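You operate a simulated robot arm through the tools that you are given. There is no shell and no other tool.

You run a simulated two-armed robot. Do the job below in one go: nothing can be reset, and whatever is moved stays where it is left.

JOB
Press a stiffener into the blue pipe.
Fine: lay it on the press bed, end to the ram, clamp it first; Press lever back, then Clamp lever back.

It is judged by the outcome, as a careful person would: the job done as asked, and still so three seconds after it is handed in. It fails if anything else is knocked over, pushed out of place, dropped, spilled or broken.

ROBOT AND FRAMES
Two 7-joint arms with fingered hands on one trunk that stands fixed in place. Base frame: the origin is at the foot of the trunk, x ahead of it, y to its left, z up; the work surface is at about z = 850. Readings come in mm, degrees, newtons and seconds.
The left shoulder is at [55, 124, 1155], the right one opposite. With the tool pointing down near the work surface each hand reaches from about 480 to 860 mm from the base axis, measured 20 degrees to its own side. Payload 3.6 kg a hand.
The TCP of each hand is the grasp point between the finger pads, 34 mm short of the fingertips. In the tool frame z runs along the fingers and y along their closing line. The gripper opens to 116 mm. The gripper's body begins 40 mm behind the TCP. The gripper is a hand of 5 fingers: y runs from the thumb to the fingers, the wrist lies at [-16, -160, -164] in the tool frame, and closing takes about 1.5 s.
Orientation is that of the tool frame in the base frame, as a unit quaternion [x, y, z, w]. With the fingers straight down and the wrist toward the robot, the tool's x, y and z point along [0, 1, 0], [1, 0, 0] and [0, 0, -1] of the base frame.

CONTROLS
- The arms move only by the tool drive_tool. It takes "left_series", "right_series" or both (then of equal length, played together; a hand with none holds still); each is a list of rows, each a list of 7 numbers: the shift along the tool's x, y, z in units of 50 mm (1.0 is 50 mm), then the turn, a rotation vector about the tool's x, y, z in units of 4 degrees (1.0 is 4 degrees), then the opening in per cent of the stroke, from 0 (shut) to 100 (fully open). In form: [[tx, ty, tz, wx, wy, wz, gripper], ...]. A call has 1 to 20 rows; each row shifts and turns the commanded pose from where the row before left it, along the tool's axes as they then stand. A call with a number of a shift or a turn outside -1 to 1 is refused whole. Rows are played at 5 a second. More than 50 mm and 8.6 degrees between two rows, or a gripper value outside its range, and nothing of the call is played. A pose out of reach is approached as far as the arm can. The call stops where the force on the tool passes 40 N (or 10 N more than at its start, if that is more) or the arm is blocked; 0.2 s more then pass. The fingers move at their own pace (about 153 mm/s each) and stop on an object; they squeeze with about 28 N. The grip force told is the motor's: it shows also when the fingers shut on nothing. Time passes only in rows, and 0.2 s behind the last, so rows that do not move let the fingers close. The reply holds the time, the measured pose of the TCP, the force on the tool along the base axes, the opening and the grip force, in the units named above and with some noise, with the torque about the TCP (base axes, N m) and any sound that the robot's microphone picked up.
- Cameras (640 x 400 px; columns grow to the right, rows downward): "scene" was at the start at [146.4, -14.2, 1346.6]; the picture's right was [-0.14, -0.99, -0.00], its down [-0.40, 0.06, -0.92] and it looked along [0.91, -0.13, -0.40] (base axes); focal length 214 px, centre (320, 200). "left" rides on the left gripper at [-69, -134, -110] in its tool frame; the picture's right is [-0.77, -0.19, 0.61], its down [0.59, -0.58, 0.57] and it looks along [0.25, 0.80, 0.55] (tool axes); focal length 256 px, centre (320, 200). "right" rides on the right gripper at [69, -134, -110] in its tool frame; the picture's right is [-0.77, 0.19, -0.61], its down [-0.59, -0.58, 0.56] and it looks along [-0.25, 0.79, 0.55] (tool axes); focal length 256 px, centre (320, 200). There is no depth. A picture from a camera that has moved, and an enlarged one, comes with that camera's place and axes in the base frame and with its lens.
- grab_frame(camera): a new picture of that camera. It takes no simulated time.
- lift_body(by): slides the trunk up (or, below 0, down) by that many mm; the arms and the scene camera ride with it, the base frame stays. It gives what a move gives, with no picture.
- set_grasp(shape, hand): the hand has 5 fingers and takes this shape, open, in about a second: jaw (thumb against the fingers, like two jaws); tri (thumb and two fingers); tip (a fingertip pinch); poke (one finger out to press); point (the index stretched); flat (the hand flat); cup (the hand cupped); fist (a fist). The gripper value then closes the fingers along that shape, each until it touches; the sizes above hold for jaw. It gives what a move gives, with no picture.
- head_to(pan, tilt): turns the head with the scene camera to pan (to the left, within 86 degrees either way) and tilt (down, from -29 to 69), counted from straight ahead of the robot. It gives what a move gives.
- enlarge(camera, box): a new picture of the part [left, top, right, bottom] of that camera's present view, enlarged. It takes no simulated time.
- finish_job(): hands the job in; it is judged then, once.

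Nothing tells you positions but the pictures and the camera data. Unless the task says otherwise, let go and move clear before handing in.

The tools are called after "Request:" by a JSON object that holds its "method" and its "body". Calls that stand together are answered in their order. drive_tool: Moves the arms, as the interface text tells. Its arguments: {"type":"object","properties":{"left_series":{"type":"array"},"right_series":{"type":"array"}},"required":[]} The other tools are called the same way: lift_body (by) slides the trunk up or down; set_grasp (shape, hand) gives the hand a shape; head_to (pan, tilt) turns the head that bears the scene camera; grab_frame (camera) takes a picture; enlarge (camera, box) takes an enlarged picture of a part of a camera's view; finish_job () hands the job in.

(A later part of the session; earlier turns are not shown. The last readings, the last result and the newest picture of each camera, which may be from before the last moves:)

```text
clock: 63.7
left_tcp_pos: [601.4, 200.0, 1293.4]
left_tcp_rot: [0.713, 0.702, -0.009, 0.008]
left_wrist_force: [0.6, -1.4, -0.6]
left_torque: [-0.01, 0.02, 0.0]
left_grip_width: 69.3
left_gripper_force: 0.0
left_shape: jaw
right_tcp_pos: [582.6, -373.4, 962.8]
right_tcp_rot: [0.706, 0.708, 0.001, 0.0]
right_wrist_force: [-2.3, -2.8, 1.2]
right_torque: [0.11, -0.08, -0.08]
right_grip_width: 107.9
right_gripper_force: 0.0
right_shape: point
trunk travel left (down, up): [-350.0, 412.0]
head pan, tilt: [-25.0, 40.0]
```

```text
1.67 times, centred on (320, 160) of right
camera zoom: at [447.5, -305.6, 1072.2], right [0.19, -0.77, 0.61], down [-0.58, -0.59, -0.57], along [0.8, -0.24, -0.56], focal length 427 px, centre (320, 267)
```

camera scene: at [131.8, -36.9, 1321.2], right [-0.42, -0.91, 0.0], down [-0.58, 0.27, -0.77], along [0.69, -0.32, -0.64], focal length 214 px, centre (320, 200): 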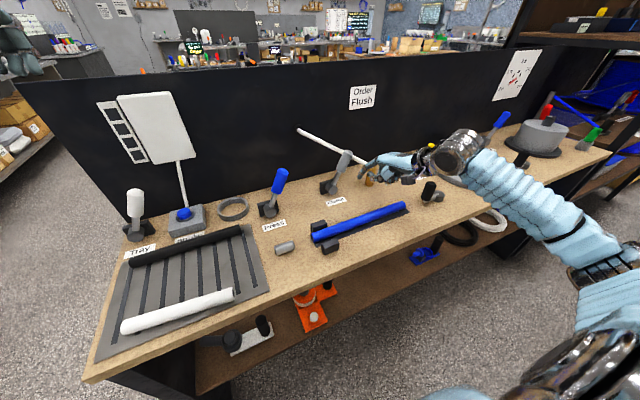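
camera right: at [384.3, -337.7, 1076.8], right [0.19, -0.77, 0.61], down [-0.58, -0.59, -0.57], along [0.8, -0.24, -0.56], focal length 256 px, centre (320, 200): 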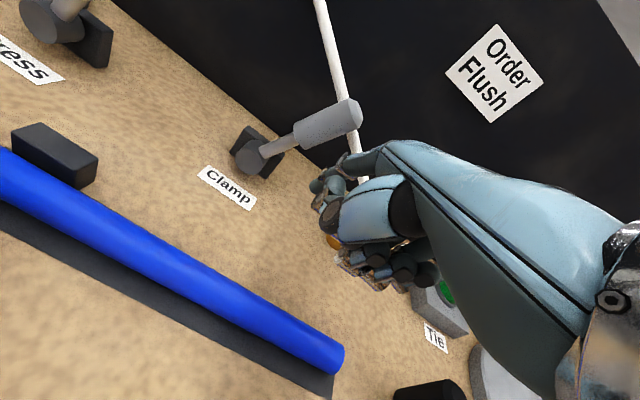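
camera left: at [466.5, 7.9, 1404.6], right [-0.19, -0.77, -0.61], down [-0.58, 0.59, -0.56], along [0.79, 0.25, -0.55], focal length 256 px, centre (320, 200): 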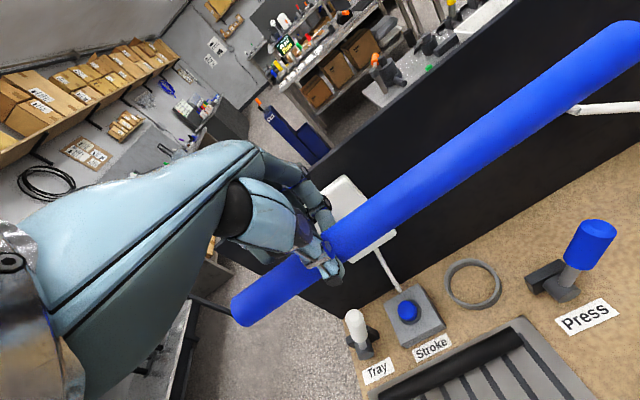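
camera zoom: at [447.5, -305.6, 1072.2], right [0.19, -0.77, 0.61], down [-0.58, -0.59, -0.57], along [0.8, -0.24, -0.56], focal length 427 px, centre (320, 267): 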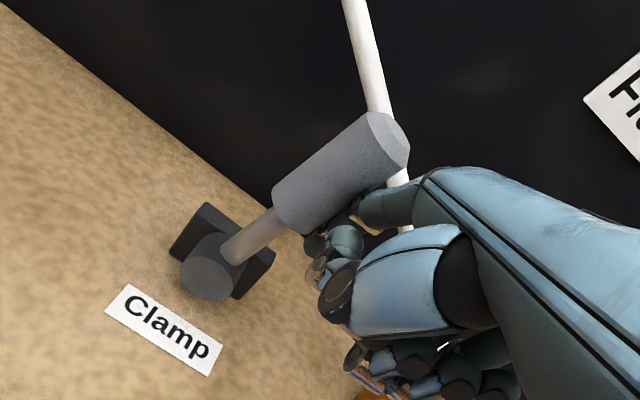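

The Clamp lever is swinging left with only about 3 N. I'll keep pushing.

Request:
{"method": "drive_tool", "body": {"right_series": [[0.3, 0, 0, 0, 0, 0, 100], [0.3, 0, 0, 0, 0, 0, 100], [0.3, 0, 0, 0, 0, 0, 100], [0, 0, 0, 0, 0, 0, 100]]}}

Request:
{"method": "enlarge", "body": {"camera": "scene", "box": [290, 100, 430, 200]}}

Request:
{"method": "enlarge", "body": {"camera": "right", "box": [180, 40, 420, 280]}}

```text
clock: 64.7
left_tcp_pos: [601.9, 200.3, 1294.2]
left_tcp_rot: [0.712, 0.702, -0.008, 0.009]
left_wrist_force: [-0.5, -0.1, 0.2]
left_torque: [-0.02, 0.01, -0.01]
left_grip_width: 69.3
left_gripper_force: 0.0
left_shape: jaw
right_tcp_pos: [581.9, -327.8, 961.9]
right_tcp_rot: [0.706, 0.708, 0.001, -0.001]
right_wrist_force: [-0.4, -3.7, 4.1]
right_torque: [0.07, -0.32, -0.18]
right_grip_width: 0.3
right_gripper_force: 0.1
right_shape: point
trunk travel left (down, up): [-350.0, 412.0]
head pan, tilt: [-25.0, 40.0]
```

```text
4.00 times, centred on (360, 150) of scene
camera zoom: at [131.4, -37.0, 1321.2], right [-0.42, -0.91, 0.0], down [-0.58, 0.27, -0.77], along [0.69, -0.32, -0.64], focal length 858 px, centre (160, 400)
```

zoom: 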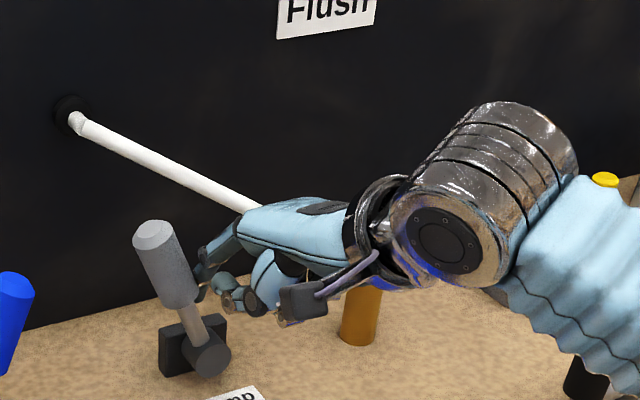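

```text
1.67 times, centred on (300, 160) of right
camera zoom: at [446.2, -259.6, 1072.1], right [0.19, -0.77, 0.61], down [-0.58, -0.59, -0.57], along [0.8, -0.24, -0.55], focal length 427 px, centre (353, 267)
```

zoom: 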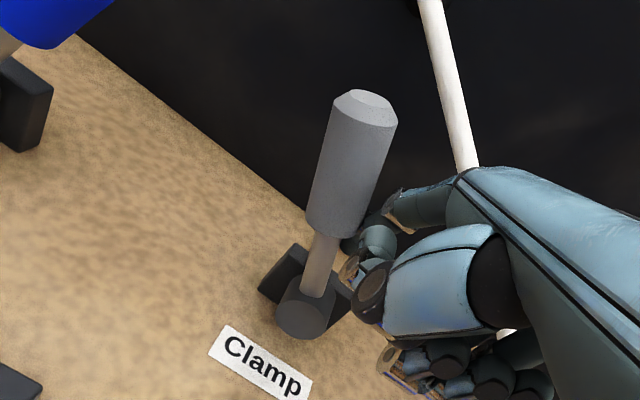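

The lever has passed vertical to the left. I'll check the jaws and push a little more to reach its stop.

Request:
{"method": "drive_tool", "body": {"right_series": [[0.2, 0, 0, 0, 0, 0, 100], [0.2, 0, 0, 0, 0, 0, 100], [0, 0, 0, 0, 0, 0, 100]]}}

Request:
{"method": "enlarge", "body": {"camera": "scene", "box": [270, 130, 430, 250]}}

Request:
{"method": "enlarge", "body": {"camera": "right", "box": [180, 40, 420, 280]}}

```text
clock: 65.5
left_tcp_pos: [600.6, 197.4, 1293.6]
left_tcp_rot: [0.712, 0.702, -0.008, 0.008]
left_wrist_force: [0.4, 0.7, 0.6]
left_torque: [0.03, 0.0, 0.02]
left_grip_width: 69.5
left_gripper_force: 0.1
left_shape: jaw
right_tcp_pos: [579.3, -311.6, 961.6]
right_tcp_rot: [0.708, 0.706, 0.001, -0.002]
right_wrist_force: [0.8, -19.6, 3.9]
right_torque: [-0.11, -0.28, -1.3]
right_grip_width: 108.3
right_gripper_force: 0.1
right_shape: point
trunk travel left (down, up): [-350.0, 412.0]
head pan, tilt: [-25.0, 40.0]
```

```text
3.33 times, centred on (350, 190) of scene
camera zoom: at [131.5, -40.7, 1321.1], right [-0.43, -0.9, 0.0], down [-0.58, 0.28, -0.77], along [0.69, -0.33, -0.64], focal length 715 px, centre (220, 233)
```

zoom: 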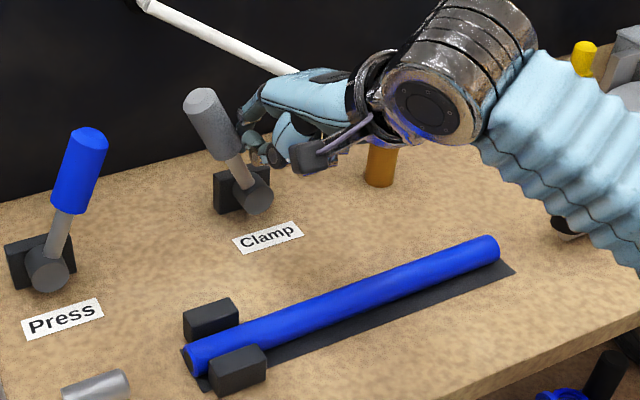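

```text
1.67 times, centred on (300, 160) of right
camera zoom: at [446.8, -243.6, 1071.8], right [0.19, -0.77, 0.61], down [-0.58, -0.59, -0.57], along [0.79, -0.25, -0.56], focal length 427 px, centre (353, 267)
```

zoom: 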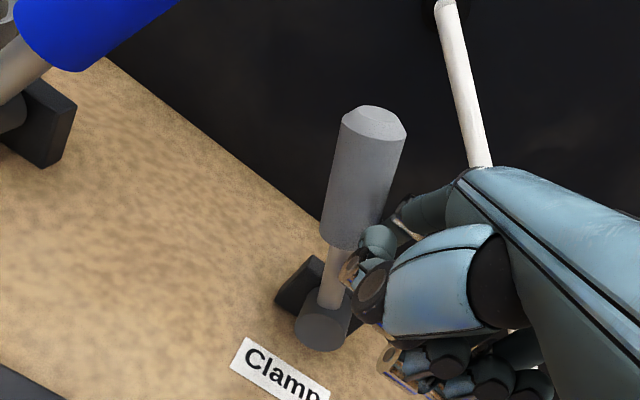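

The lever hit its stop (about 20 N) and the near jaw has closed on the pipe. I'll back the finger off and check that the clamp stays engaged.

Request:
{"method": "drive_tool", "body": {"right_series": [[-0.3, 0, 0, 0, 0, 0, 100], [-0.1, -0.5, 0, 0, 0, 0, 100], [0, -0.8, 0, 0, 0, 0, 100], [0, -0.3, -0.7, 0, 0, 0, 100], [0, 0, -0.9, 0, 0, 0, 100], [0, 0, -0.9, 0, 0, 0, 100], [0, 0, 0, 0, 0, 0, 100]]}}

Request:
{"method": "head_to", "body": {"pan": -10, "tilt": 48}}

Request:
{"method": "grab_frame", "body": {"camera": "scene"}}

Request:
{"method": "enlarge", "body": {"camera": "scene", "box": [300, 120, 460, 220]}}

Request:
{"method": "grab_frame", "body": {"camera": "right"}}

```text
clock: 67.1
left_tcp_pos: [601.5, 200.7, 1293.0]
left_tcp_rot: [0.712, 0.702, -0.009, 0.008]
left_wrist_force: [0.4, -0.2, 0.2]
left_torque: [-0.02, 0.01, -0.01]
left_grip_width: 69.0
left_gripper_force: 0.2
left_shape: jaw
right_tcp_pos: [500.9, -327.0, 1086.0]
right_tcp_rot: [0.706, 0.708, 0.0, -0.002]
right_wrist_force: [0.4, -0.5, -0.4]
right_torque: [-0.03, -0.02, -0.01]
right_grip_width: 0.2
right_gripper_force: 0.1
right_shape: point
trunk travel left (down, up): [-350.0, 412.0]
head pan, tilt: [-25.0, 40.0]
```

```text
clock: 67.8
left_tcp_pos: [601.1, 199.2, 1293.0]
left_tcp_rot: [0.712, 0.702, -0.009, 0.009]
left_wrist_force: [-1.4, -0.4, 0.0]
left_torque: [0.0, -0.01, 0.03]
left_grip_width: 69.1
left_gripper_force: 0.1
left_shape: jaw
right_tcp_pos: [501.4, -327.5, 1087.1]
right_tcp_rot: [0.707, 0.707, 0.001, -0.002]
right_wrist_force: [0.7, -0.5, -1.3]
right_torque: [-0.02, 0.01, -0.01]
right_grip_width: 0.1
right_gripper_force: 0.1
right_shape: point
trunk travel left (down, up): [-350.0, 412.0]
head pan, tilt: [-10.0, 48.0]
```

```text
taken
camera scene: at [132.4, -14.8, 1309.7], right [-0.17, -0.98, 0.0], down [-0.73, 0.13, -0.67], along [0.66, -0.12, -0.74], focal length 214 px, centre (320, 200)
```

scene: 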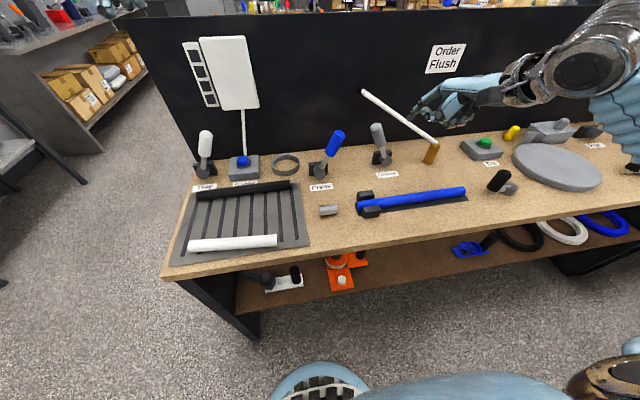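

```text
4.00 times, centred on (380, 170) of scene
camera zoom: at [132.4, -14.8, 1309.7], right [-0.17, -0.98, 0.0], down [-0.73, 0.13, -0.67], along [0.66, -0.12, -0.74], focal length 858 px, centre (80, 320)
```

zoom: 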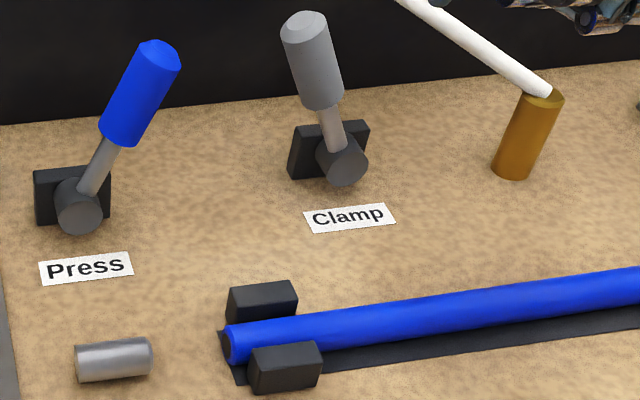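

```text
taken
camera right: at [367.0, -259.1, 1195.8], right [0.19, -0.77, 0.61], down [-0.58, -0.59, -0.57], along [0.8, -0.24, -0.56], focal length 256 px, centre (320, 200)
```

right: 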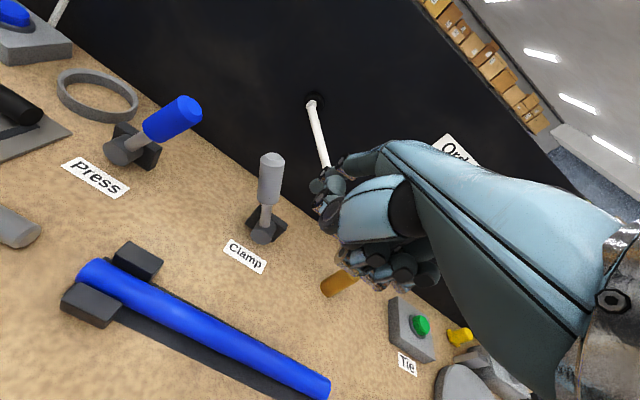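

The clamp is engaged, with the pipe's end at (485,-182). I'll look at the stroke lamps and panel now, in case clamping lit anything.

Request:
{"method": "head_to", "body": {"pan": 15, "tilt": 25}}

Request:
{"method": "grab_frame", "body": {"camera": "scene"}}

Request:
{"method": "enlarge", "body": {"camera": "scene", "box": [270, 130, 430, 280]}}

```text
clock: 68.7
left_tcp_pos: [601.0, 200.0, 1292.6]
left_tcp_rot: [0.713, 0.701, -0.009, 0.008]
left_wrist_force: [0.6, 0.0, 0.1]
left_torque: [-0.01, -0.01, 0.01]
left_grip_width: 69.1
left_gripper_force: 0.1
left_shape: jaw
right_tcp_pos: [501.5, -327.9, 1085.5]
right_tcp_rot: [0.707, 0.708, 0.001, -0.001]
right_wrist_force: [-0.3, 0.6, -0.4]
right_torque: [-0.01, -0.03, -0.03]
right_grip_width: 0.1
right_gripper_force: 0.1
right_shape: point
trunk travel left (down, up): [-350.0, 412.0]
head pan, tilt: [15.0, 25.0]
```

```text
taken
camera scene: at [143.7, 22.7, 1344.4], right [0.26, -0.97, 0.0], down [-0.41, -0.11, -0.91], along [0.88, 0.23, -0.42], focal length 214 px, centre (320, 200)
```

scene: 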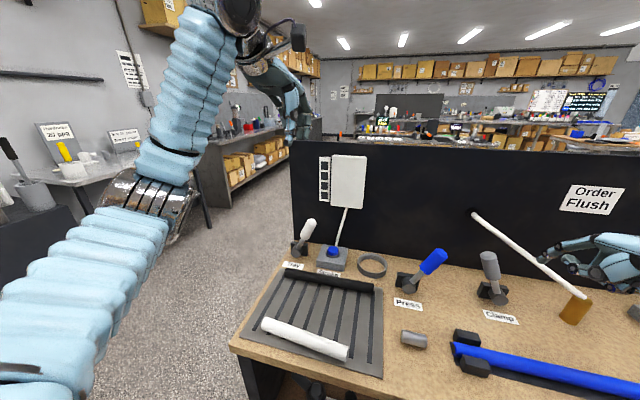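

```text
2.67 times, centred on (350, 205) of scene
camera zoom: at [143.7, 22.7, 1344.4], right [0.26, -0.97, 0.0], down [-0.41, -0.11, -0.91], along [0.88, 0.23, -0.42], focal length 572 px, centre (240, 187)
```

zoom: 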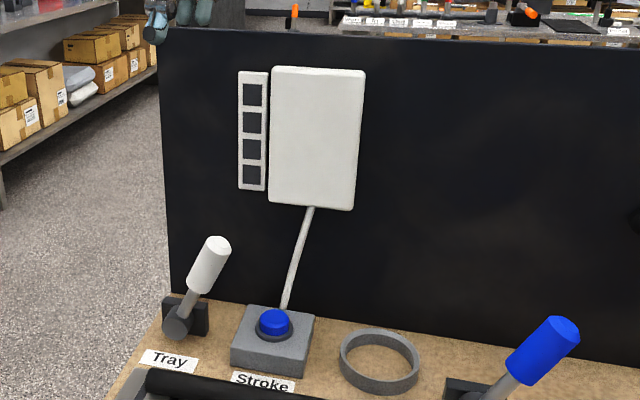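

Nothing lit on the panel. The order card says "Flush" and there's a Stroke selector, so I'll press the Stroke button once with the left hand, now that the pipe is clamped, and watch what it does. First I'll shape the left hand as "point" and straighten it.

Request:
{"method": "set_grasp", "body": {"hand": "left", "shape": "point"}}

Request:
{"method": "drive_tool", "body": {"left_series": [[0, 0, 0.8, 0, 0.35, -0.25, 100], [-0.1, 0.05, 0.9, 0, 0, 0, 100], [-0.2, 0.05, 0.9, 0, 0, 0, 100], [-0.2, 0.1, 0.9, 0, 0, 0, 100], [0, 0, 0, 0, 0, 0, 100]]}}

Request:
{"method": "head_to", "body": {"pan": 15, "tilt": 30}}

Request:
{"method": "grab_frame", "body": {"camera": "scene"}}

Request:
{"method": "grab_frame", "body": {"camera": "left"}}

```text
clock: 69.6
left_tcp_pos: [601.2, 199.8, 1293.6]
left_tcp_rot: [0.713, 0.701, -0.009, 0.008]
left_wrist_force: [0.1, 0.4, -0.3]
left_torque: [0.01, 0.01, 0.0]
left_grip_width: 107.8
left_gripper_force: 0.0
left_shape: point
right_tcp_pos: [502.2, -327.7, 1085.7]
right_tcp_rot: [0.706, 0.708, 0.002, -0.002]
right_wrist_force: [0.5, -0.7, 0.0]
right_torque: [-0.01, 0.01, 0.0]
right_grip_width: 0.1
right_gripper_force: 0.0
right_shape: point
trunk travel left (down, up): [-350.0, 412.0]
head pan, tilt: [15.0, 25.0]
```

```text
clock: 70.8
left_tcp_pos: [612.1, 175.6, 1116.7]
left_tcp_rot: [0.706, 0.708, 0.0, 0.001]
left_wrist_force: [0.1, 0.0, 0.0]
left_torque: [0.02, 0.0, -0.02]
left_grip_width: 108.0
left_gripper_force: 0.0
left_shape: point
right_tcp_pos: [500.2, -326.7, 1086.3]
right_tcp_rot: [0.707, 0.708, 0.001, -0.001]
right_wrist_force: [0.2, 0.3, -0.5]
right_torque: [0.01, 0.01, 0.0]
right_grip_width: 0.2
right_gripper_force: 0.0
right_shape: point
trunk travel left (down, up): [-350.0, 412.0]
head pan, tilt: [15.0, 25.0]
```

```text
clock: 71.5
left_tcp_pos: [611.7, 174.9, 1117.0]
left_tcp_rot: [0.706, 0.708, -0.001, -0.001]
left_wrist_force: [-0.3, -0.7, 0.1]
left_torque: [0.0, -0.01, -0.01]
left_grip_width: 108.2
left_gripper_force: 0.1
left_shape: point
right_tcp_pos: [501.7, -327.9, 1085.9]
right_tcp_rot: [0.707, 0.707, 0.001, -0.001]
right_wrist_force: [0.4, -0.5, 0.4]
right_torque: [-0.04, 0.0, 0.01]
right_grip_width: 0.0
right_gripper_force: 0.1
right_shape: point
trunk travel left (down, up): [-350.0, 412.0]
head pan, tilt: [15.0, 30.0]
```

```text
taken
camera scene: at [142.1, 22.4, 1336.5], right [0.26, -0.97, 0.0], down [-0.48, -0.13, -0.87], along [0.84, 0.22, -0.5], focal length 214 px, centre (320, 200)
```

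scene: 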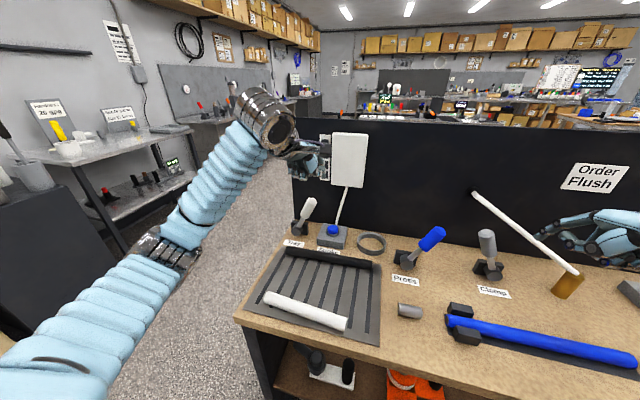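

```text
taken
camera left: at [479.6, 105.5, 1227.2], right [-0.19, -0.77, -0.61], down [-0.58, 0.59, -0.56], along [0.79, 0.25, -0.55], focal length 256 px, centre (320, 200)
```

left: 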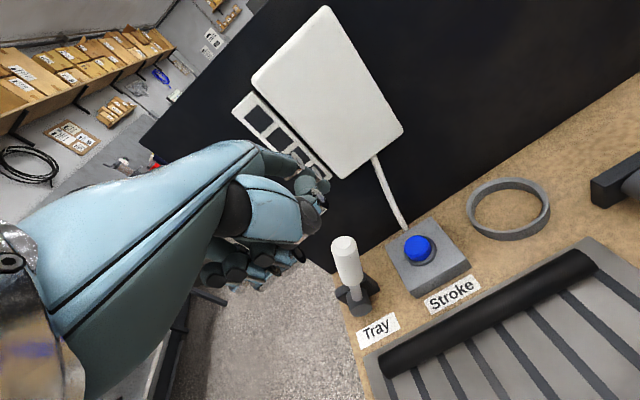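

Button top is at about (711,129,895). I'll align the left hand so that the index tip is above it, still high, and check how far it can reach.

Request:
{"method": "drive_tool", "body": {"left_series": [[-0.56, 0, 0, 0, 0, 0, 100], [0, 0.5, 0, 0, 0, 0, 100], [0, 0, 0.8, 0, 0, 0, 100], [0, 0, 0, 0, 0, 0, 100]]}}

Request:
{"method": "enlarge", "body": {"camera": "scene", "box": [260, 130, 400, 260]}}

Request:
{"method": "grab_frame", "body": {"camera": "left"}}

```text
clock: 72.5
left_tcp_pos: [637.0, 146.6, 1076.4]
left_tcp_rot: [0.706, 0.708, 0.0, 0.0]
left_wrist_force: [0.6, 0.5, -0.3]
left_torque: [0.0, -0.01, -0.03]
left_grip_width: 108.0
left_gripper_force: 0.2
left_shape: point
right_tcp_pos: [500.9, -327.9, 1086.7]
right_tcp_rot: [0.707, 0.707, 0.001, -0.001]
right_wrist_force: [0.6, 0.9, -1.4]
right_torque: [0.01, 0.0, -0.02]
right_grip_width: 0.0
right_gripper_force: 0.0
right_shape: point
trunk travel left (down, up): [-350.0, 412.0]
head pan, tilt: [15.0, 30.0]
```

```text
3.08 times, centred on (330, 195) of scene
camera zoom: at [142.0, 22.3, 1336.5], right [0.26, -0.97, 0.0], down [-0.48, -0.13, -0.87], along [0.84, 0.22, -0.5], focal length 660 px, centre (289, 215)
```

zoom: 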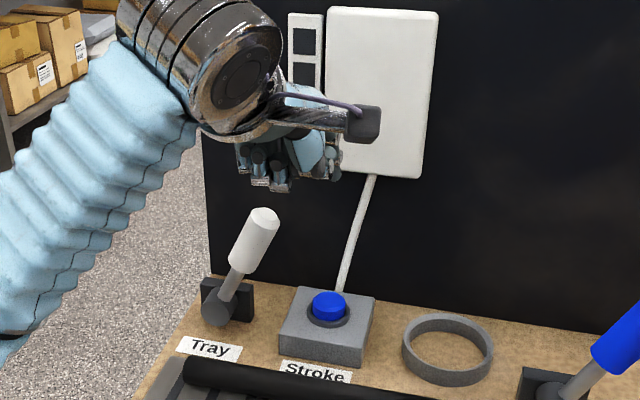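

```text
taken
camera left: at [504.8, 77.9, 1186.6], right [-0.19, -0.77, -0.61], down [-0.58, 0.59, -0.56], along [0.79, 0.25, -0.55], focal length 256 px, centre (320, 200)
```

left: 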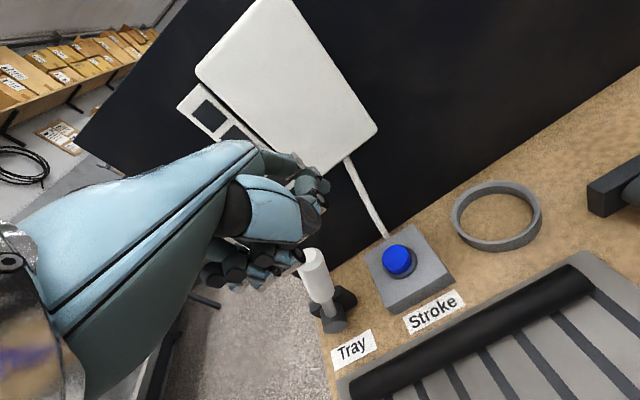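

Reach is fine and the curled fingers look clear of the Tray lever. I'll descend so the fingertip hovers about 20 mm above the button and check.

Request:
{"method": "drive_tool", "body": {"left_series": [[0, 0, 0.8, 0, 0, 0, 100], [0, 0, 0.8, 0, 0, 0, 100], [0, 0, 0.6, 0, 0, 0, 100], [0, 0, 0.4, 0, 0, 0, 100], [0, 0, 0, 0, 0, 0, 100]]}}

Request:
{"method": "enlarge", "body": {"camera": "scene", "box": [260, 150, 400, 270]}}

Request:
{"method": "grab_frame", "body": {"camera": "left"}}

```text
clock: 73.7
left_tcp_pos: [637.3, 149.2, 946.2]
left_tcp_rot: [0.707, 0.708, 0.001, 0.0]
left_wrist_force: [0.1, 0.5, -0.3]
left_torque: [-0.03, 0.01, 0.01]
left_grip_width: 107.9
left_gripper_force: 0.0
left_shape: point
right_tcp_pos: [501.1, -327.2, 1085.7]
right_tcp_rot: [0.707, 0.707, 0.001, -0.002]
right_wrist_force: [-0.3, 0.1, 0.6]
right_torque: [-0.01, 0.0, 0.03]
right_grip_width: 0.0
right_gripper_force: 0.0
right_shape: point
trunk travel left (down, up): [-350.0, 412.0]
head pan, tilt: [15.0, 30.0]
```

```text
3.33 times, centred on (330, 210) of scene
camera zoom: at [142.0, 22.3, 1336.5], right [0.26, -0.97, 0.0], down [-0.48, -0.13, -0.87], along [0.84, 0.22, -0.5], focal length 715 px, centre (287, 167)
```

zoom: 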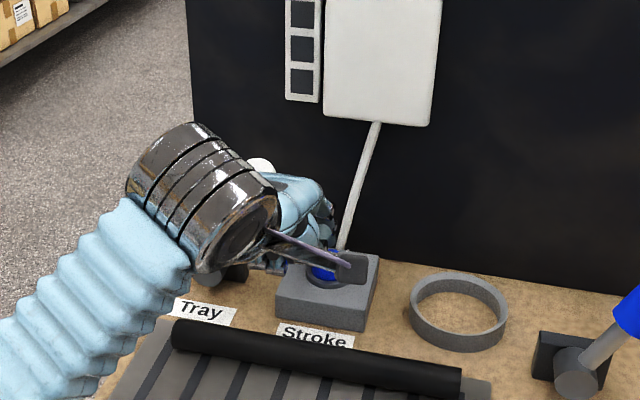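

```text
taken
camera left: at [504.4, 79.3, 1055.7], right [-0.19, -0.77, -0.61], down [-0.58, 0.59, -0.56], along [0.79, 0.25, -0.55], focal length 256 px, centre (320, 200)
```

left: 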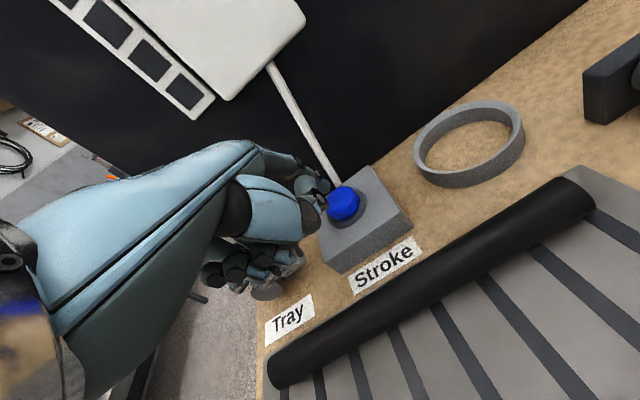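

I'll enlarge the left camera view to see the fingertip relative to the button.

Request:
{"method": "enlarge", "body": {"camera": "left", "box": [260, 130, 420, 280]}}

Request:
{"method": "enlarge", "body": {"camera": "scene", "box": [315, 195, 375, 245]}}

```text
2.67 times, centred on (340, 205) of left
camera zoom: at [504.4, 79.3, 1055.7], right [-0.19, -0.77, -0.61], down [-0.58, 0.59, -0.56], along [0.79, 0.25, -0.55], focal length 683 px, centre (267, 187)
```

zoom: 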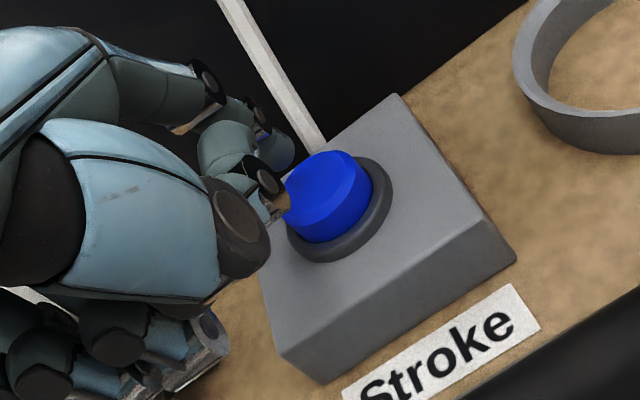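

```text
8.00 times, centred on (345, 220) of scene
camera zoom: at [142.0, 22.3, 1336.5], right [0.26, -0.97, 0.0], down [-0.48, -0.13, -0.87], along [0.84, 0.22, -0.5], focal length 1716 px, centre (120, 40)
```

zoom: 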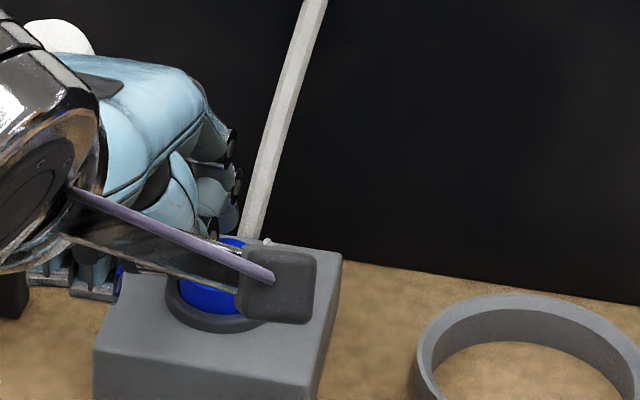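

The fingertip is about 24 mm above the button centre. I'll press down gently, watching force and sound.

Request:
{"method": "drive_tool", "body": {"left_series": [[0, 0, 0.3, 0, 0, 0, 100], [0, 0, 0.15, 0, 0, 0, 100], [0, 0, 0.1, 0, 0, 0, 100], [0, 0, 0, 0, 0, 0, 100]]}}

Request:
{"method": "enlarge", "body": {"camera": "left", "box": [260, 130, 420, 280]}}

```text
clock: 74.7
left_tcp_pos: [634.0, 148.2, 921.5]
left_tcp_rot: [0.706, 0.708, 0.002, 0.003]
left_wrist_force: [-6.6, 0.3, 15.7]
left_torque: [-0.26, -1.08, -0.08]
left_grip_width: 0.0
left_gripper_force: 0.1
left_shape: point
right_tcp_pos: [498.7, -328.0, 1087.2]
right_tcp_rot: [0.707, 0.708, 0.002, -0.001]
right_wrist_force: [0.4, 0.1, 0.3]
right_torque: [0.02, 0.01, 0.0]
right_grip_width: 0.0
right_gripper_force: 0.0
right_shape: point
trunk travel left (down, up): [-350.0, 412.0]
head pan, tilt: [15.0, 30.0]
heard: click
```

```text
2.67 times, centred on (340, 205) of left
camera zoom: at [501.1, 79.1, 1030.7], right [-0.18, -0.77, -0.61], down [-0.57, 0.59, -0.57], along [0.8, 0.25, -0.55], focal length 683 px, centre (267, 187)
```

zoom: 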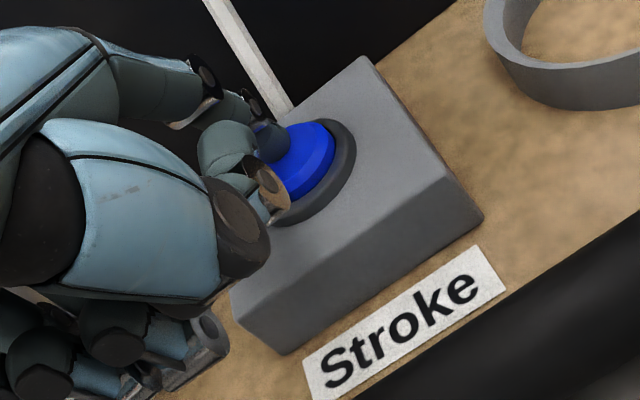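

It clicked, with 16 N on the fingertip. I'll lift off and look at the panel and lamps.

Request:
{"method": "drive_tool", "body": {"left_series": [[0, 0, -0.5, 0, 0, 0, 100], [0, 0, -0.3, 0, 0, 0, 100], [0, 0, 0, 0, 0, 0, 100]]}}

Request:
{"method": "grab_frame", "body": {"camera": "scene"}}

Request:
{"method": "enlarge", "body": {"camera": "scene", "box": [290, 90, 400, 210]}}

Request:
{"method": "grab_frame", "body": {"camera": "left"}}

```text
clock: 75.5
left_tcp_pos: [635.7, 145.8, 956.1]
left_tcp_rot: [0.706, 0.708, 0.0, 0.0]
left_wrist_force: [0.3, 0.0, -0.5]
left_torque: [0.02, 0.02, 0.0]
left_grip_width: 0.1
left_gripper_force: 0.2
left_shape: point
right_tcp_pos: [501.9, -326.2, 1085.3]
right_tcp_rot: [0.706, 0.708, 0.001, -0.001]
right_wrist_force: [0.6, -0.3, -0.8]
right_torque: [0.0, 0.0, -0.03]
right_grip_width: 0.0
right_gripper_force: 0.1
right_shape: point
trunk travel left (down, up): [-350.0, 412.0]
head pan, tilt: [15.0, 30.0]
```

```text
taken
camera scene: at [142.1, 22.3, 1336.4], right [0.26, -0.97, 0.0], down [-0.48, -0.13, -0.87], along [0.84, 0.22, -0.5], focal length 214 px, centre (320, 200)
```

scene: 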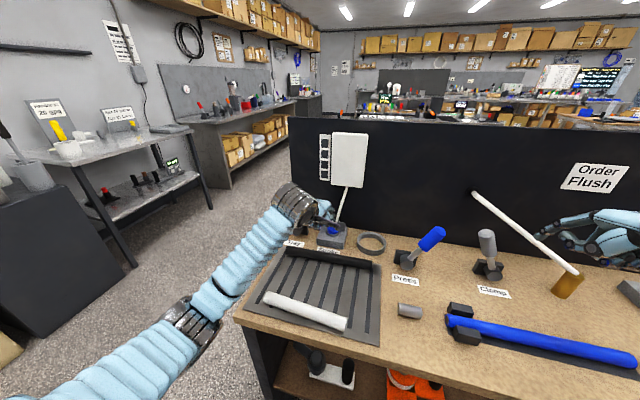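

```text
3.33 times, centred on (345, 150) of scene
camera zoom: at [142.1, 22.3, 1336.4], right [0.26, -0.97, 0.0], down [-0.48, -0.13, -0.87], along [0.84, 0.22, -0.5], focal length 715 px, centre (237, 367)
```

zoom: 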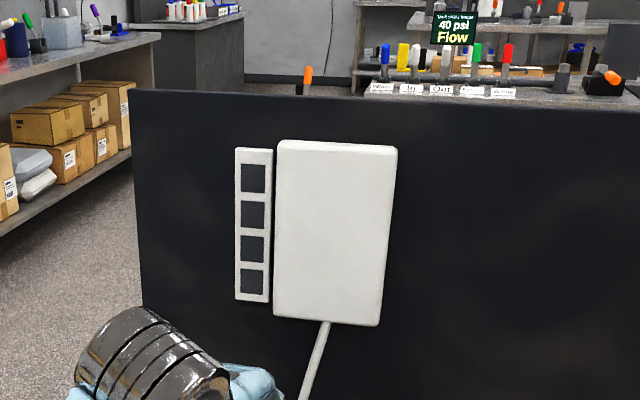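

```text
taken
camera left: at [503.5, 77.8, 1066.6], right [-0.19, -0.77, -0.61], down [-0.58, 0.59, -0.56], along [0.79, 0.25, -0.56], focal length 256 px, centre (320, 200)
```

left: 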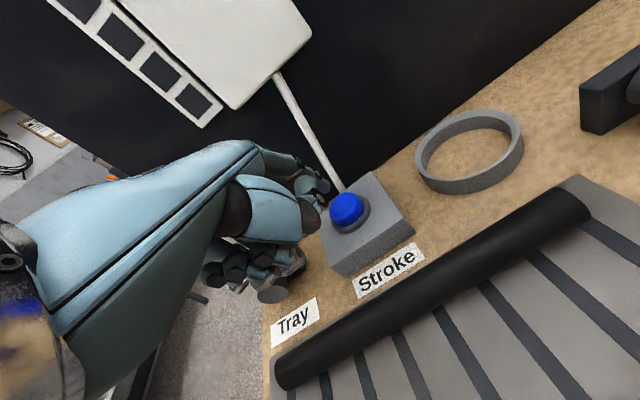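

There was a click but no visible change on the panel. I'll check the ram, pipe end and other items for any change.

Request:
{"method": "enlarge", "body": {"camera": "scene", "box": [370, 260, 510, 370]}}

Request:
{"method": "enlarge", "body": {"camera": "scene", "box": [300, 120, 380, 200]}}

Request:
{"method": "enlarge", "body": {"camera": "left", "box": [40, 0, 340, 160]}}

```text
3.64 times, centred on (440, 315) of scene
camera zoom: at [142.1, 22.3, 1336.4], right [0.26, -0.97, 0.0], down [-0.48, -0.13, -0.87], along [0.84, 0.22, -0.5], focal length 780 px, centre (-116, -218)
```

zoom: 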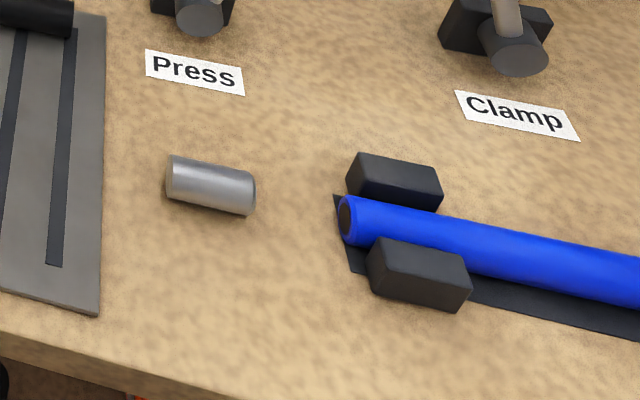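

```text
5.00 times, centred on (340, 160) of scene
camera zoom: at [142.1, 22.3, 1336.4], right [0.26, -0.97, 0.0], down [-0.48, -0.13, -0.87], along [0.84, 0.22, -0.5], focal length 1072 px, centre (220, 400)
```

zoom: 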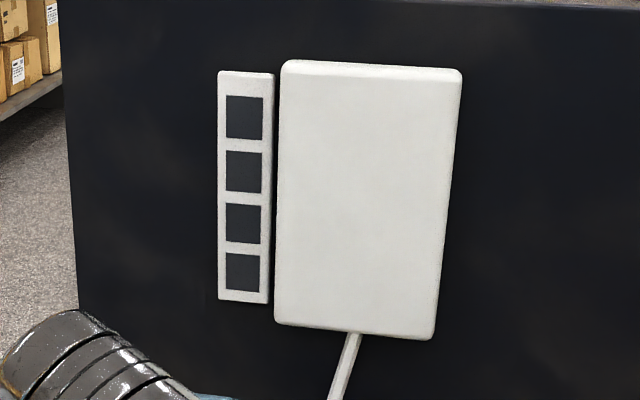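

```text
2.13 times, centred on (190, 80) of left
camera zoom: at [503.5, 77.8, 1066.6], right [-0.19, -0.77, -0.61], down [-0.58, 0.59, -0.56], along [0.79, 0.25, -0.56], focal length 546 px, centre (597, 456)
```

zoom: 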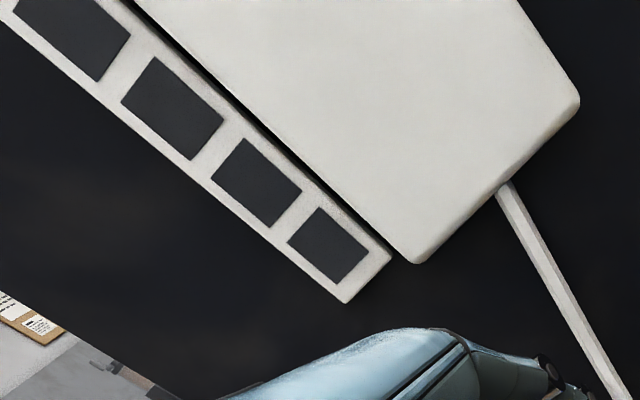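

The lamps, ram and pipe look unchanged. I'll check the order card and the dial on the right for any change before throwing the Press lever.

Request:
{"method": "head_to", "body": {"pan": -40, "tilt": 25}}

Request:
{"method": "grab_frame", "body": {"camera": "scene"}}

Request:
{"method": "enlarge", "body": {"camera": "scene", "box": [280, 60, 480, 220]}}

```text
clock: 76.7
left_tcp_pos: [634.3, 146.9, 956.3]
left_tcp_rot: [0.707, 0.707, -0.001, -0.001]
left_wrist_force: [-1.1, -0.4, -0.2]
left_torque: [-0.02, 0.01, -0.01]
left_grip_width: 0.1
left_gripper_force: 0.0
left_shape: point
right_tcp_pos: [501.5, -326.8, 1084.7]
right_tcp_rot: [0.707, 0.708, 0.001, -0.002]
right_wrist_force: [0.2, 0.0, 0.3]
right_torque: [-0.02, 0.02, -0.02]
right_grip_width: 0.0
right_gripper_force: 0.0
right_shape: point
trunk travel left (down, up): [-350.0, 412.0]
head pan, tilt: [-40.0, 25.0]
```

```text
taken
camera scene: at [125.4, -60.2, 1344.4], right [-0.64, -0.77, 0.0], down [-0.32, 0.27, -0.91], along [0.69, -0.58, -0.42], focal length 214 px, centre (320, 200)
```

scene: 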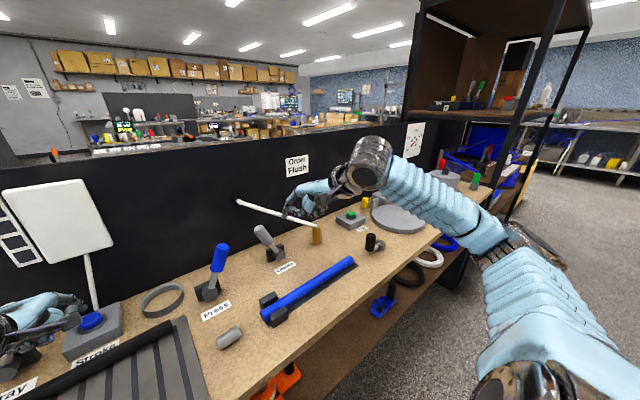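

```text
2.50 times, centred on (380, 140) of scene
camera zoom: at [125.4, -60.2, 1344.4], right [-0.64, -0.77, 0.0], down [-0.32, 0.27, -0.91], along [0.69, -0.58, -0.42], focal length 536 px, centre (170, 350)
```

zoom: 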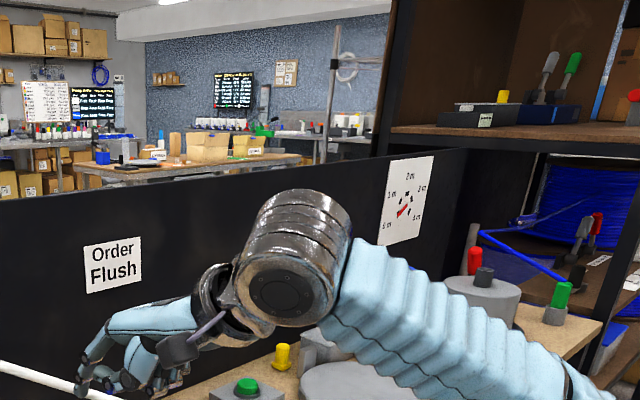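

There are notice boards in the background. I'll zoom in in case one explains the stroke setting.

Request:
{"method": "enlarge", "body": {"camera": "scene", "box": [255, 85, 300, 115]}}

Request:
{"method": "enlarge", "body": {"camera": "scene", "box": [325, 80, 365, 110]}}

Request:
{"method": "enlarge", "body": {"camera": "scene", "box": [0, 60, 60, 110]}}

Request:
{"method": "enlarge", "body": {"camera": "scene", "box": [95, 110, 235, 150]}}

```text
13.33 times, centred on (278, 100) of scene
camera zoom: at [125.4, -60.2, 1344.4], right [-0.64, -0.77, 0.0], down [-0.32, 0.27, -0.91], along [0.69, -0.58, -0.42], focal length 2860 px, centre (887, 1533)
```

zoom: 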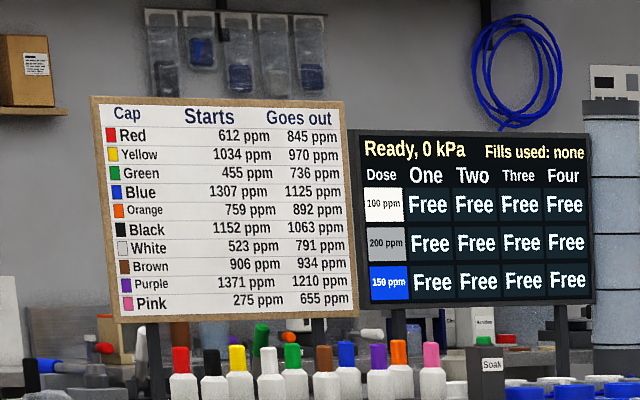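

```text
13.33 times, centred on (345, 95) of scene
camera zoom: at [125.4, -60.2, 1344.4], right [-0.64, -0.77, 0.0], down [-0.32, 0.27, -0.91], along [0.69, -0.58, -0.42], focal length 2860 px, centre (-13, 1600)
```

zoom: 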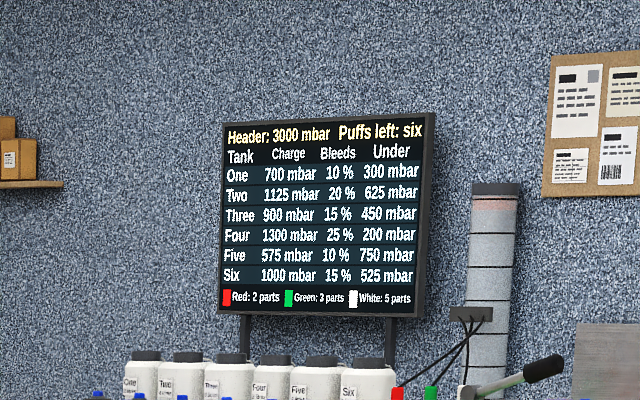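

```text
8.00 times, centred on (30, 85) of scene
camera zoom: at [125.4, -60.2, 1344.4], right [-0.64, -0.77, 0.0], down [-0.32, 0.27, -0.91], along [0.69, -0.58, -0.42], focal length 1716 px, centre (2640, 1120)
```

zoom: 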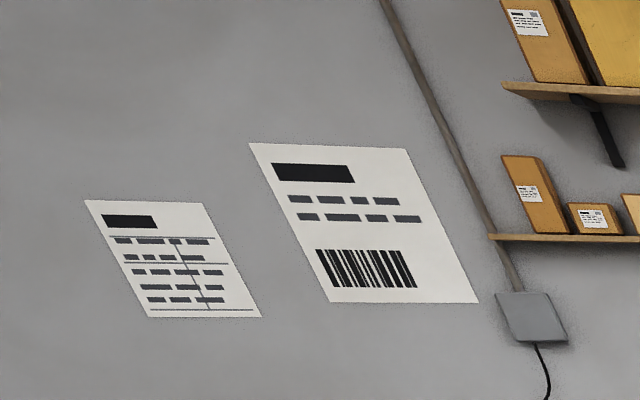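

```text
4.57 times, centred on (165, 130) of scene
camera zoom: at [125.4, -60.2, 1344.4], right [-0.64, -0.77, 0.0], down [-0.32, 0.27, -0.91], along [0.69, -0.58, -0.42], focal length 980 px, centre (1029, 520)
```

zoom: 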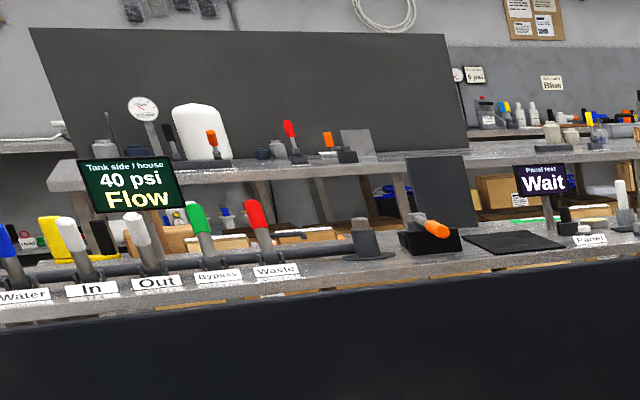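

Those boards belong to other stations, so I'll go ahead with the press as described. I'll clear the left hand and bring the right index finger, yawed 15°, above and to the right of the Press handle.

Request:
{"method": "drive_tool", "body": {"left_series": [[0, 0, -0.9, 0, 0, 0, 100], [0, 0, -0.9, 0, 0, 0, 100], [0, 0, -0.9, 0, 0, 0, 100], [0, 0, -0.9, 0, 0, 0, 100], [0.5, 0, -0.5, 0, 0, 0, 100], [0.9, 0, 0, 0, 0, 0, 100], [0.5, 0, 0, 0, 0, 0, 100], [0, 0, 0, 0, 0, 0, 100], [0, 0, 0, 0, 0, 0, 100]], "right_series": [[0.61, 0.33, 0, 0, 0, 0, 100], [0.61, 0.33, 0, 0, 0, 0, 100], [0.61, 0.33, 0, 0, 0, 0, 100], [0.61, 0.33, 0, 0, 0, 0, 100], [0, 0, 0, 0, 0, -0.94, 100], [0, 0, 0, 0, 0, -0.94, 100], [0, 0, 0, 0, 0, -0.94, 100], [0, 0, 0, 0, 0, -0.94, 100], [0, 0, 0, 0, 0, 0, 100]]}}

Request:
{"method": "head_to", "body": {"pan": -8, "tilt": 40}}

Request:
{"method": "grab_frame", "body": {"camera": "scene"}}

Request:
{"method": "grab_frame", "body": {"camera": "right"}}

```text
clock: 78.7
left_tcp_pos: [635.2, 241.9, 1162.9]
left_tcp_rot: [0.706, 0.708, 0.0, -0.001]
left_wrist_force: [-0.3, 0.0, 0.5]
left_torque: [-0.01, 0.02, -0.02]
left_grip_width: 0.1
left_gripper_force: 0.0
left_shape: point
right_tcp_pos: [566.8, -206.2, 1088.4]
right_tcp_rot: [0.607, 0.795, 0.001, -0.001]
right_wrist_force: [-0.2, 0.2, 0.6]
right_torque: [0.02, 0.03, 0.01]
right_grip_width: 0.1
right_gripper_force: 0.0
right_shape: point
trunk travel left (down, up): [-350.0, 412.0]
head pan, tilt: [-40.0, 25.0]
```

```text
clock: 79.7
left_tcp_pos: [634.8, 243.0, 1163.6]
left_tcp_rot: [0.706, 0.708, -0.001, -0.001]
left_wrist_force: [0.2, 1.0, 0.0]
left_torque: [0.01, -0.02, 0.02]
left_grip_width: 0.1
left_gripper_force: 0.2
left_shape: point
right_tcp_pos: [566.5, -206.6, 1087.1]
right_tcp_rot: [0.608, 0.794, 0.001, -0.002]
right_wrist_force: [0.1, 0.0, 0.0]
right_torque: [0.02, -0.02, 0.02]
right_grip_width: 0.0
right_gripper_force: 0.1
right_shape: point
trunk travel left (down, up): [-350.0, 412.0]
head pan, tilt: [-8.0, 40.0]
```

```text
taken
camera scene: at [139.0, -12.8, 1321.1], right [-0.14, -0.99, 0.0], down [-0.64, 0.09, -0.77], along [0.76, -0.11, -0.64], focal length 214 px, centre (320, 200)
```

scene: 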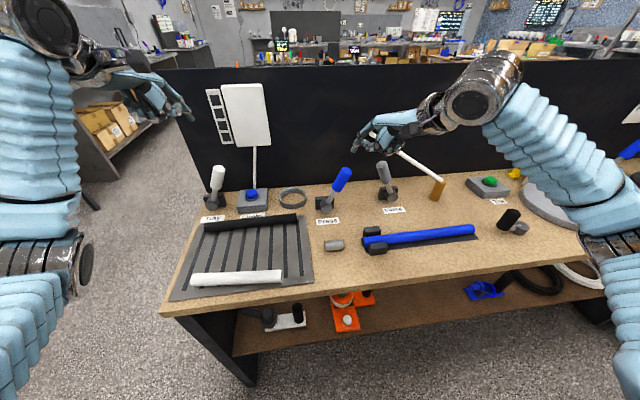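

```text
taken
camera right: at [419.3, -175.3, 1197.8], right [0.38, -0.7, 0.61], down [-0.4, -0.72, -0.57], along [0.83, -0.03, -0.55], focal length 256 px, centre (320, 200)
```

right: 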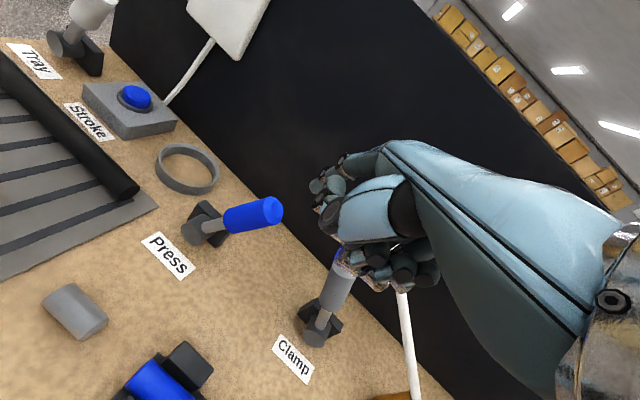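

The Press handle's top is at about (636,-153,997), so I'll shift 25 mm further right before descending beside it.

Request:
{"method": "drive_tool", "body": {"right_series": [[-0.48, -0.13, 0, 0, 0, 0, 100], [0, 0, 0.8, 0, 0, 0, 100], [0, 0, 0.8, 0, 0, 0, 100], [0, 0, 0.8, 0, 0, 0, 100], [0, 0, 0, 0, 0, 0, 100]]}}

Request:
{"method": "enlarge", "body": {"camera": "scene", "box": [280, 130, 440, 260]}}

Request:
{"method": "enlarge", "body": {"camera": "right", "box": [140, 60, 420, 300]}}

```text
clock: 80.9
left_tcp_pos: [634.2, 242.3, 1162.3]
left_tcp_rot: [0.706, 0.708, 0.0, -0.001]
left_wrist_force: [0.7, -0.4, 0.5]
left_torque: [-0.04, -0.03, 0.02]
left_grip_width: 0.3
left_gripper_force: 0.1
left_shape: point
right_tcp_pos: [566.6, -231.3, 966.6]
right_tcp_rot: [0.608, 0.794, 0.001, 0.0]
right_wrist_force: [0.2, 0.1, -0.1]
right_torque: [0.02, -0.02, -0.04]
right_grip_width: 0.2
right_gripper_force: 0.1
right_shape: point
trunk travel left (down, up): [-350.0, 412.0]
head pan, tilt: [-8.0, 40.0]
```

```text
3.08 times, centred on (360, 195) of scene
camera zoom: at [138.9, -12.7, 1321.1], right [-0.14, -0.99, 0.0], down [-0.64, 0.09, -0.77], along [0.76, -0.11, -0.64], focal length 660 px, centre (197, 215)
```

zoom: 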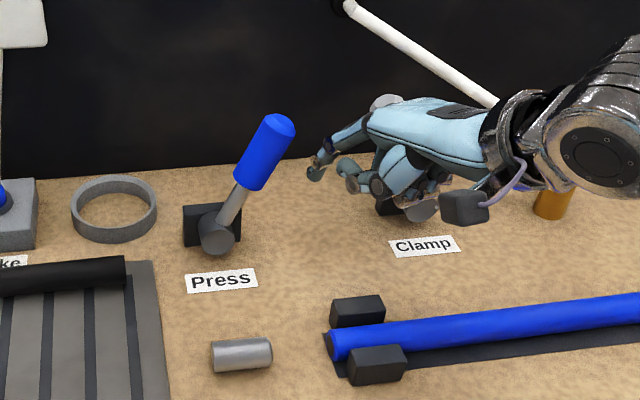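

```text
1.67 times, centred on (280, 180) of right
camera zoom: at [418.6, -201.4, 1076.9], right [0.38, -0.69, 0.61], down [-0.4, -0.72, -0.57], along [0.83, -0.03, -0.55], focal length 427 px, centre (387, 233)
```

zoom: 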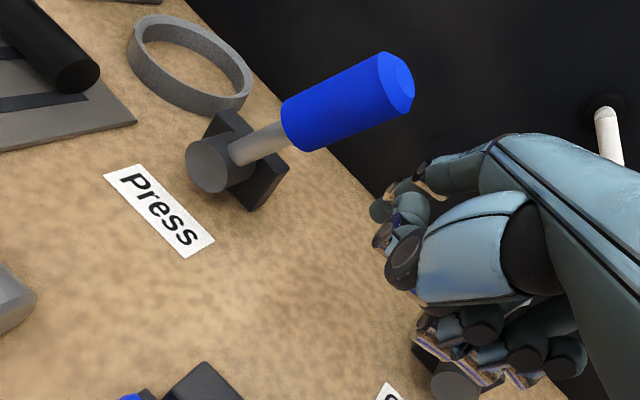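

The fingertip is in place to the right of the Press handle. I'll push left in steps and watch the ram.

Request:
{"method": "drive_tool", "body": {"right_series": [[0.29, 0.078, 0, 0, 0, 0, 100], [0.29, 0.078, 0, 0, 0, 0, 100], [0.29, 0.078, 0, 0, 0, 0, 100], [0, 0, 0, 0, 0, 0, 100]]}}

Request:
{"method": "enlarge", "body": {"camera": "scene", "box": [280, 130, 440, 260]}}

Request:
{"method": "enlarge", "body": {"camera": "right", "box": [140, 60, 420, 300]}}

```text
clock: 81.9
left_tcp_pos: [634.7, 240.7, 1163.6]
left_tcp_rot: [0.707, 0.707, -0.001, 0.0]
left_wrist_force: [-0.3, -0.3, 0.2]
left_torque: [-0.04, -0.02, 0.01]
left_grip_width: 0.1
left_gripper_force: 0.0
left_shape: point
right_tcp_pos: [565.4, -188.1, 967.3]
right_tcp_rot: [0.609, 0.793, 0.001, -0.002]
right_wrist_force: [-2.4, -4.6, -0.6]
right_torque: [0.06, -0.07, -0.13]
right_grip_width: 108.0
right_gripper_force: 0.0
right_shape: point
trunk travel left (down, up): [-350.0, 412.0]
head pan, tilt: [-8.0, 40.0]
```

```text
3.08 times, centred on (360, 195) of scene
camera zoom: at [138.5, -13.6, 1321.1], right [-0.14, -0.99, 0.0], down [-0.64, 0.09, -0.77], along [0.76, -0.11, -0.64], focal length 660 px, centre (197, 215)
```

zoom: 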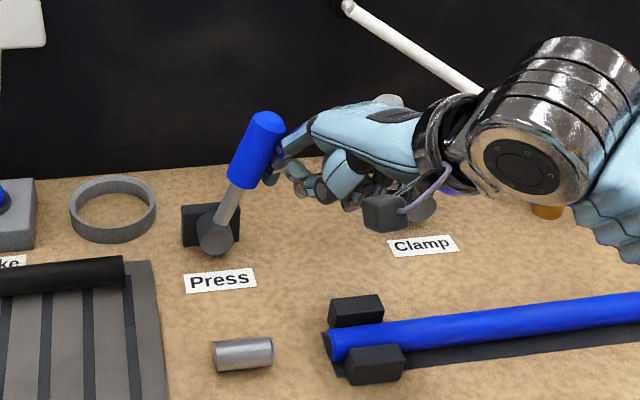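

```text
1.67 times, centred on (280, 180) of right
camera zoom: at [418.8, -156.4, 1077.2], right [0.38, -0.7, 0.61], down [-0.4, -0.72, -0.57], along [0.83, -0.03, -0.55], focal length 427 px, centre (387, 233)
```

zoom: 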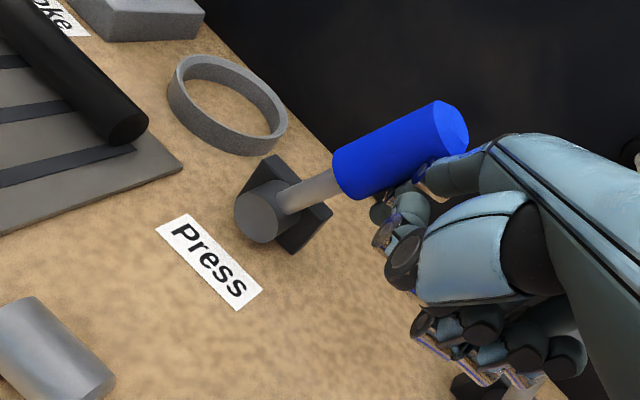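

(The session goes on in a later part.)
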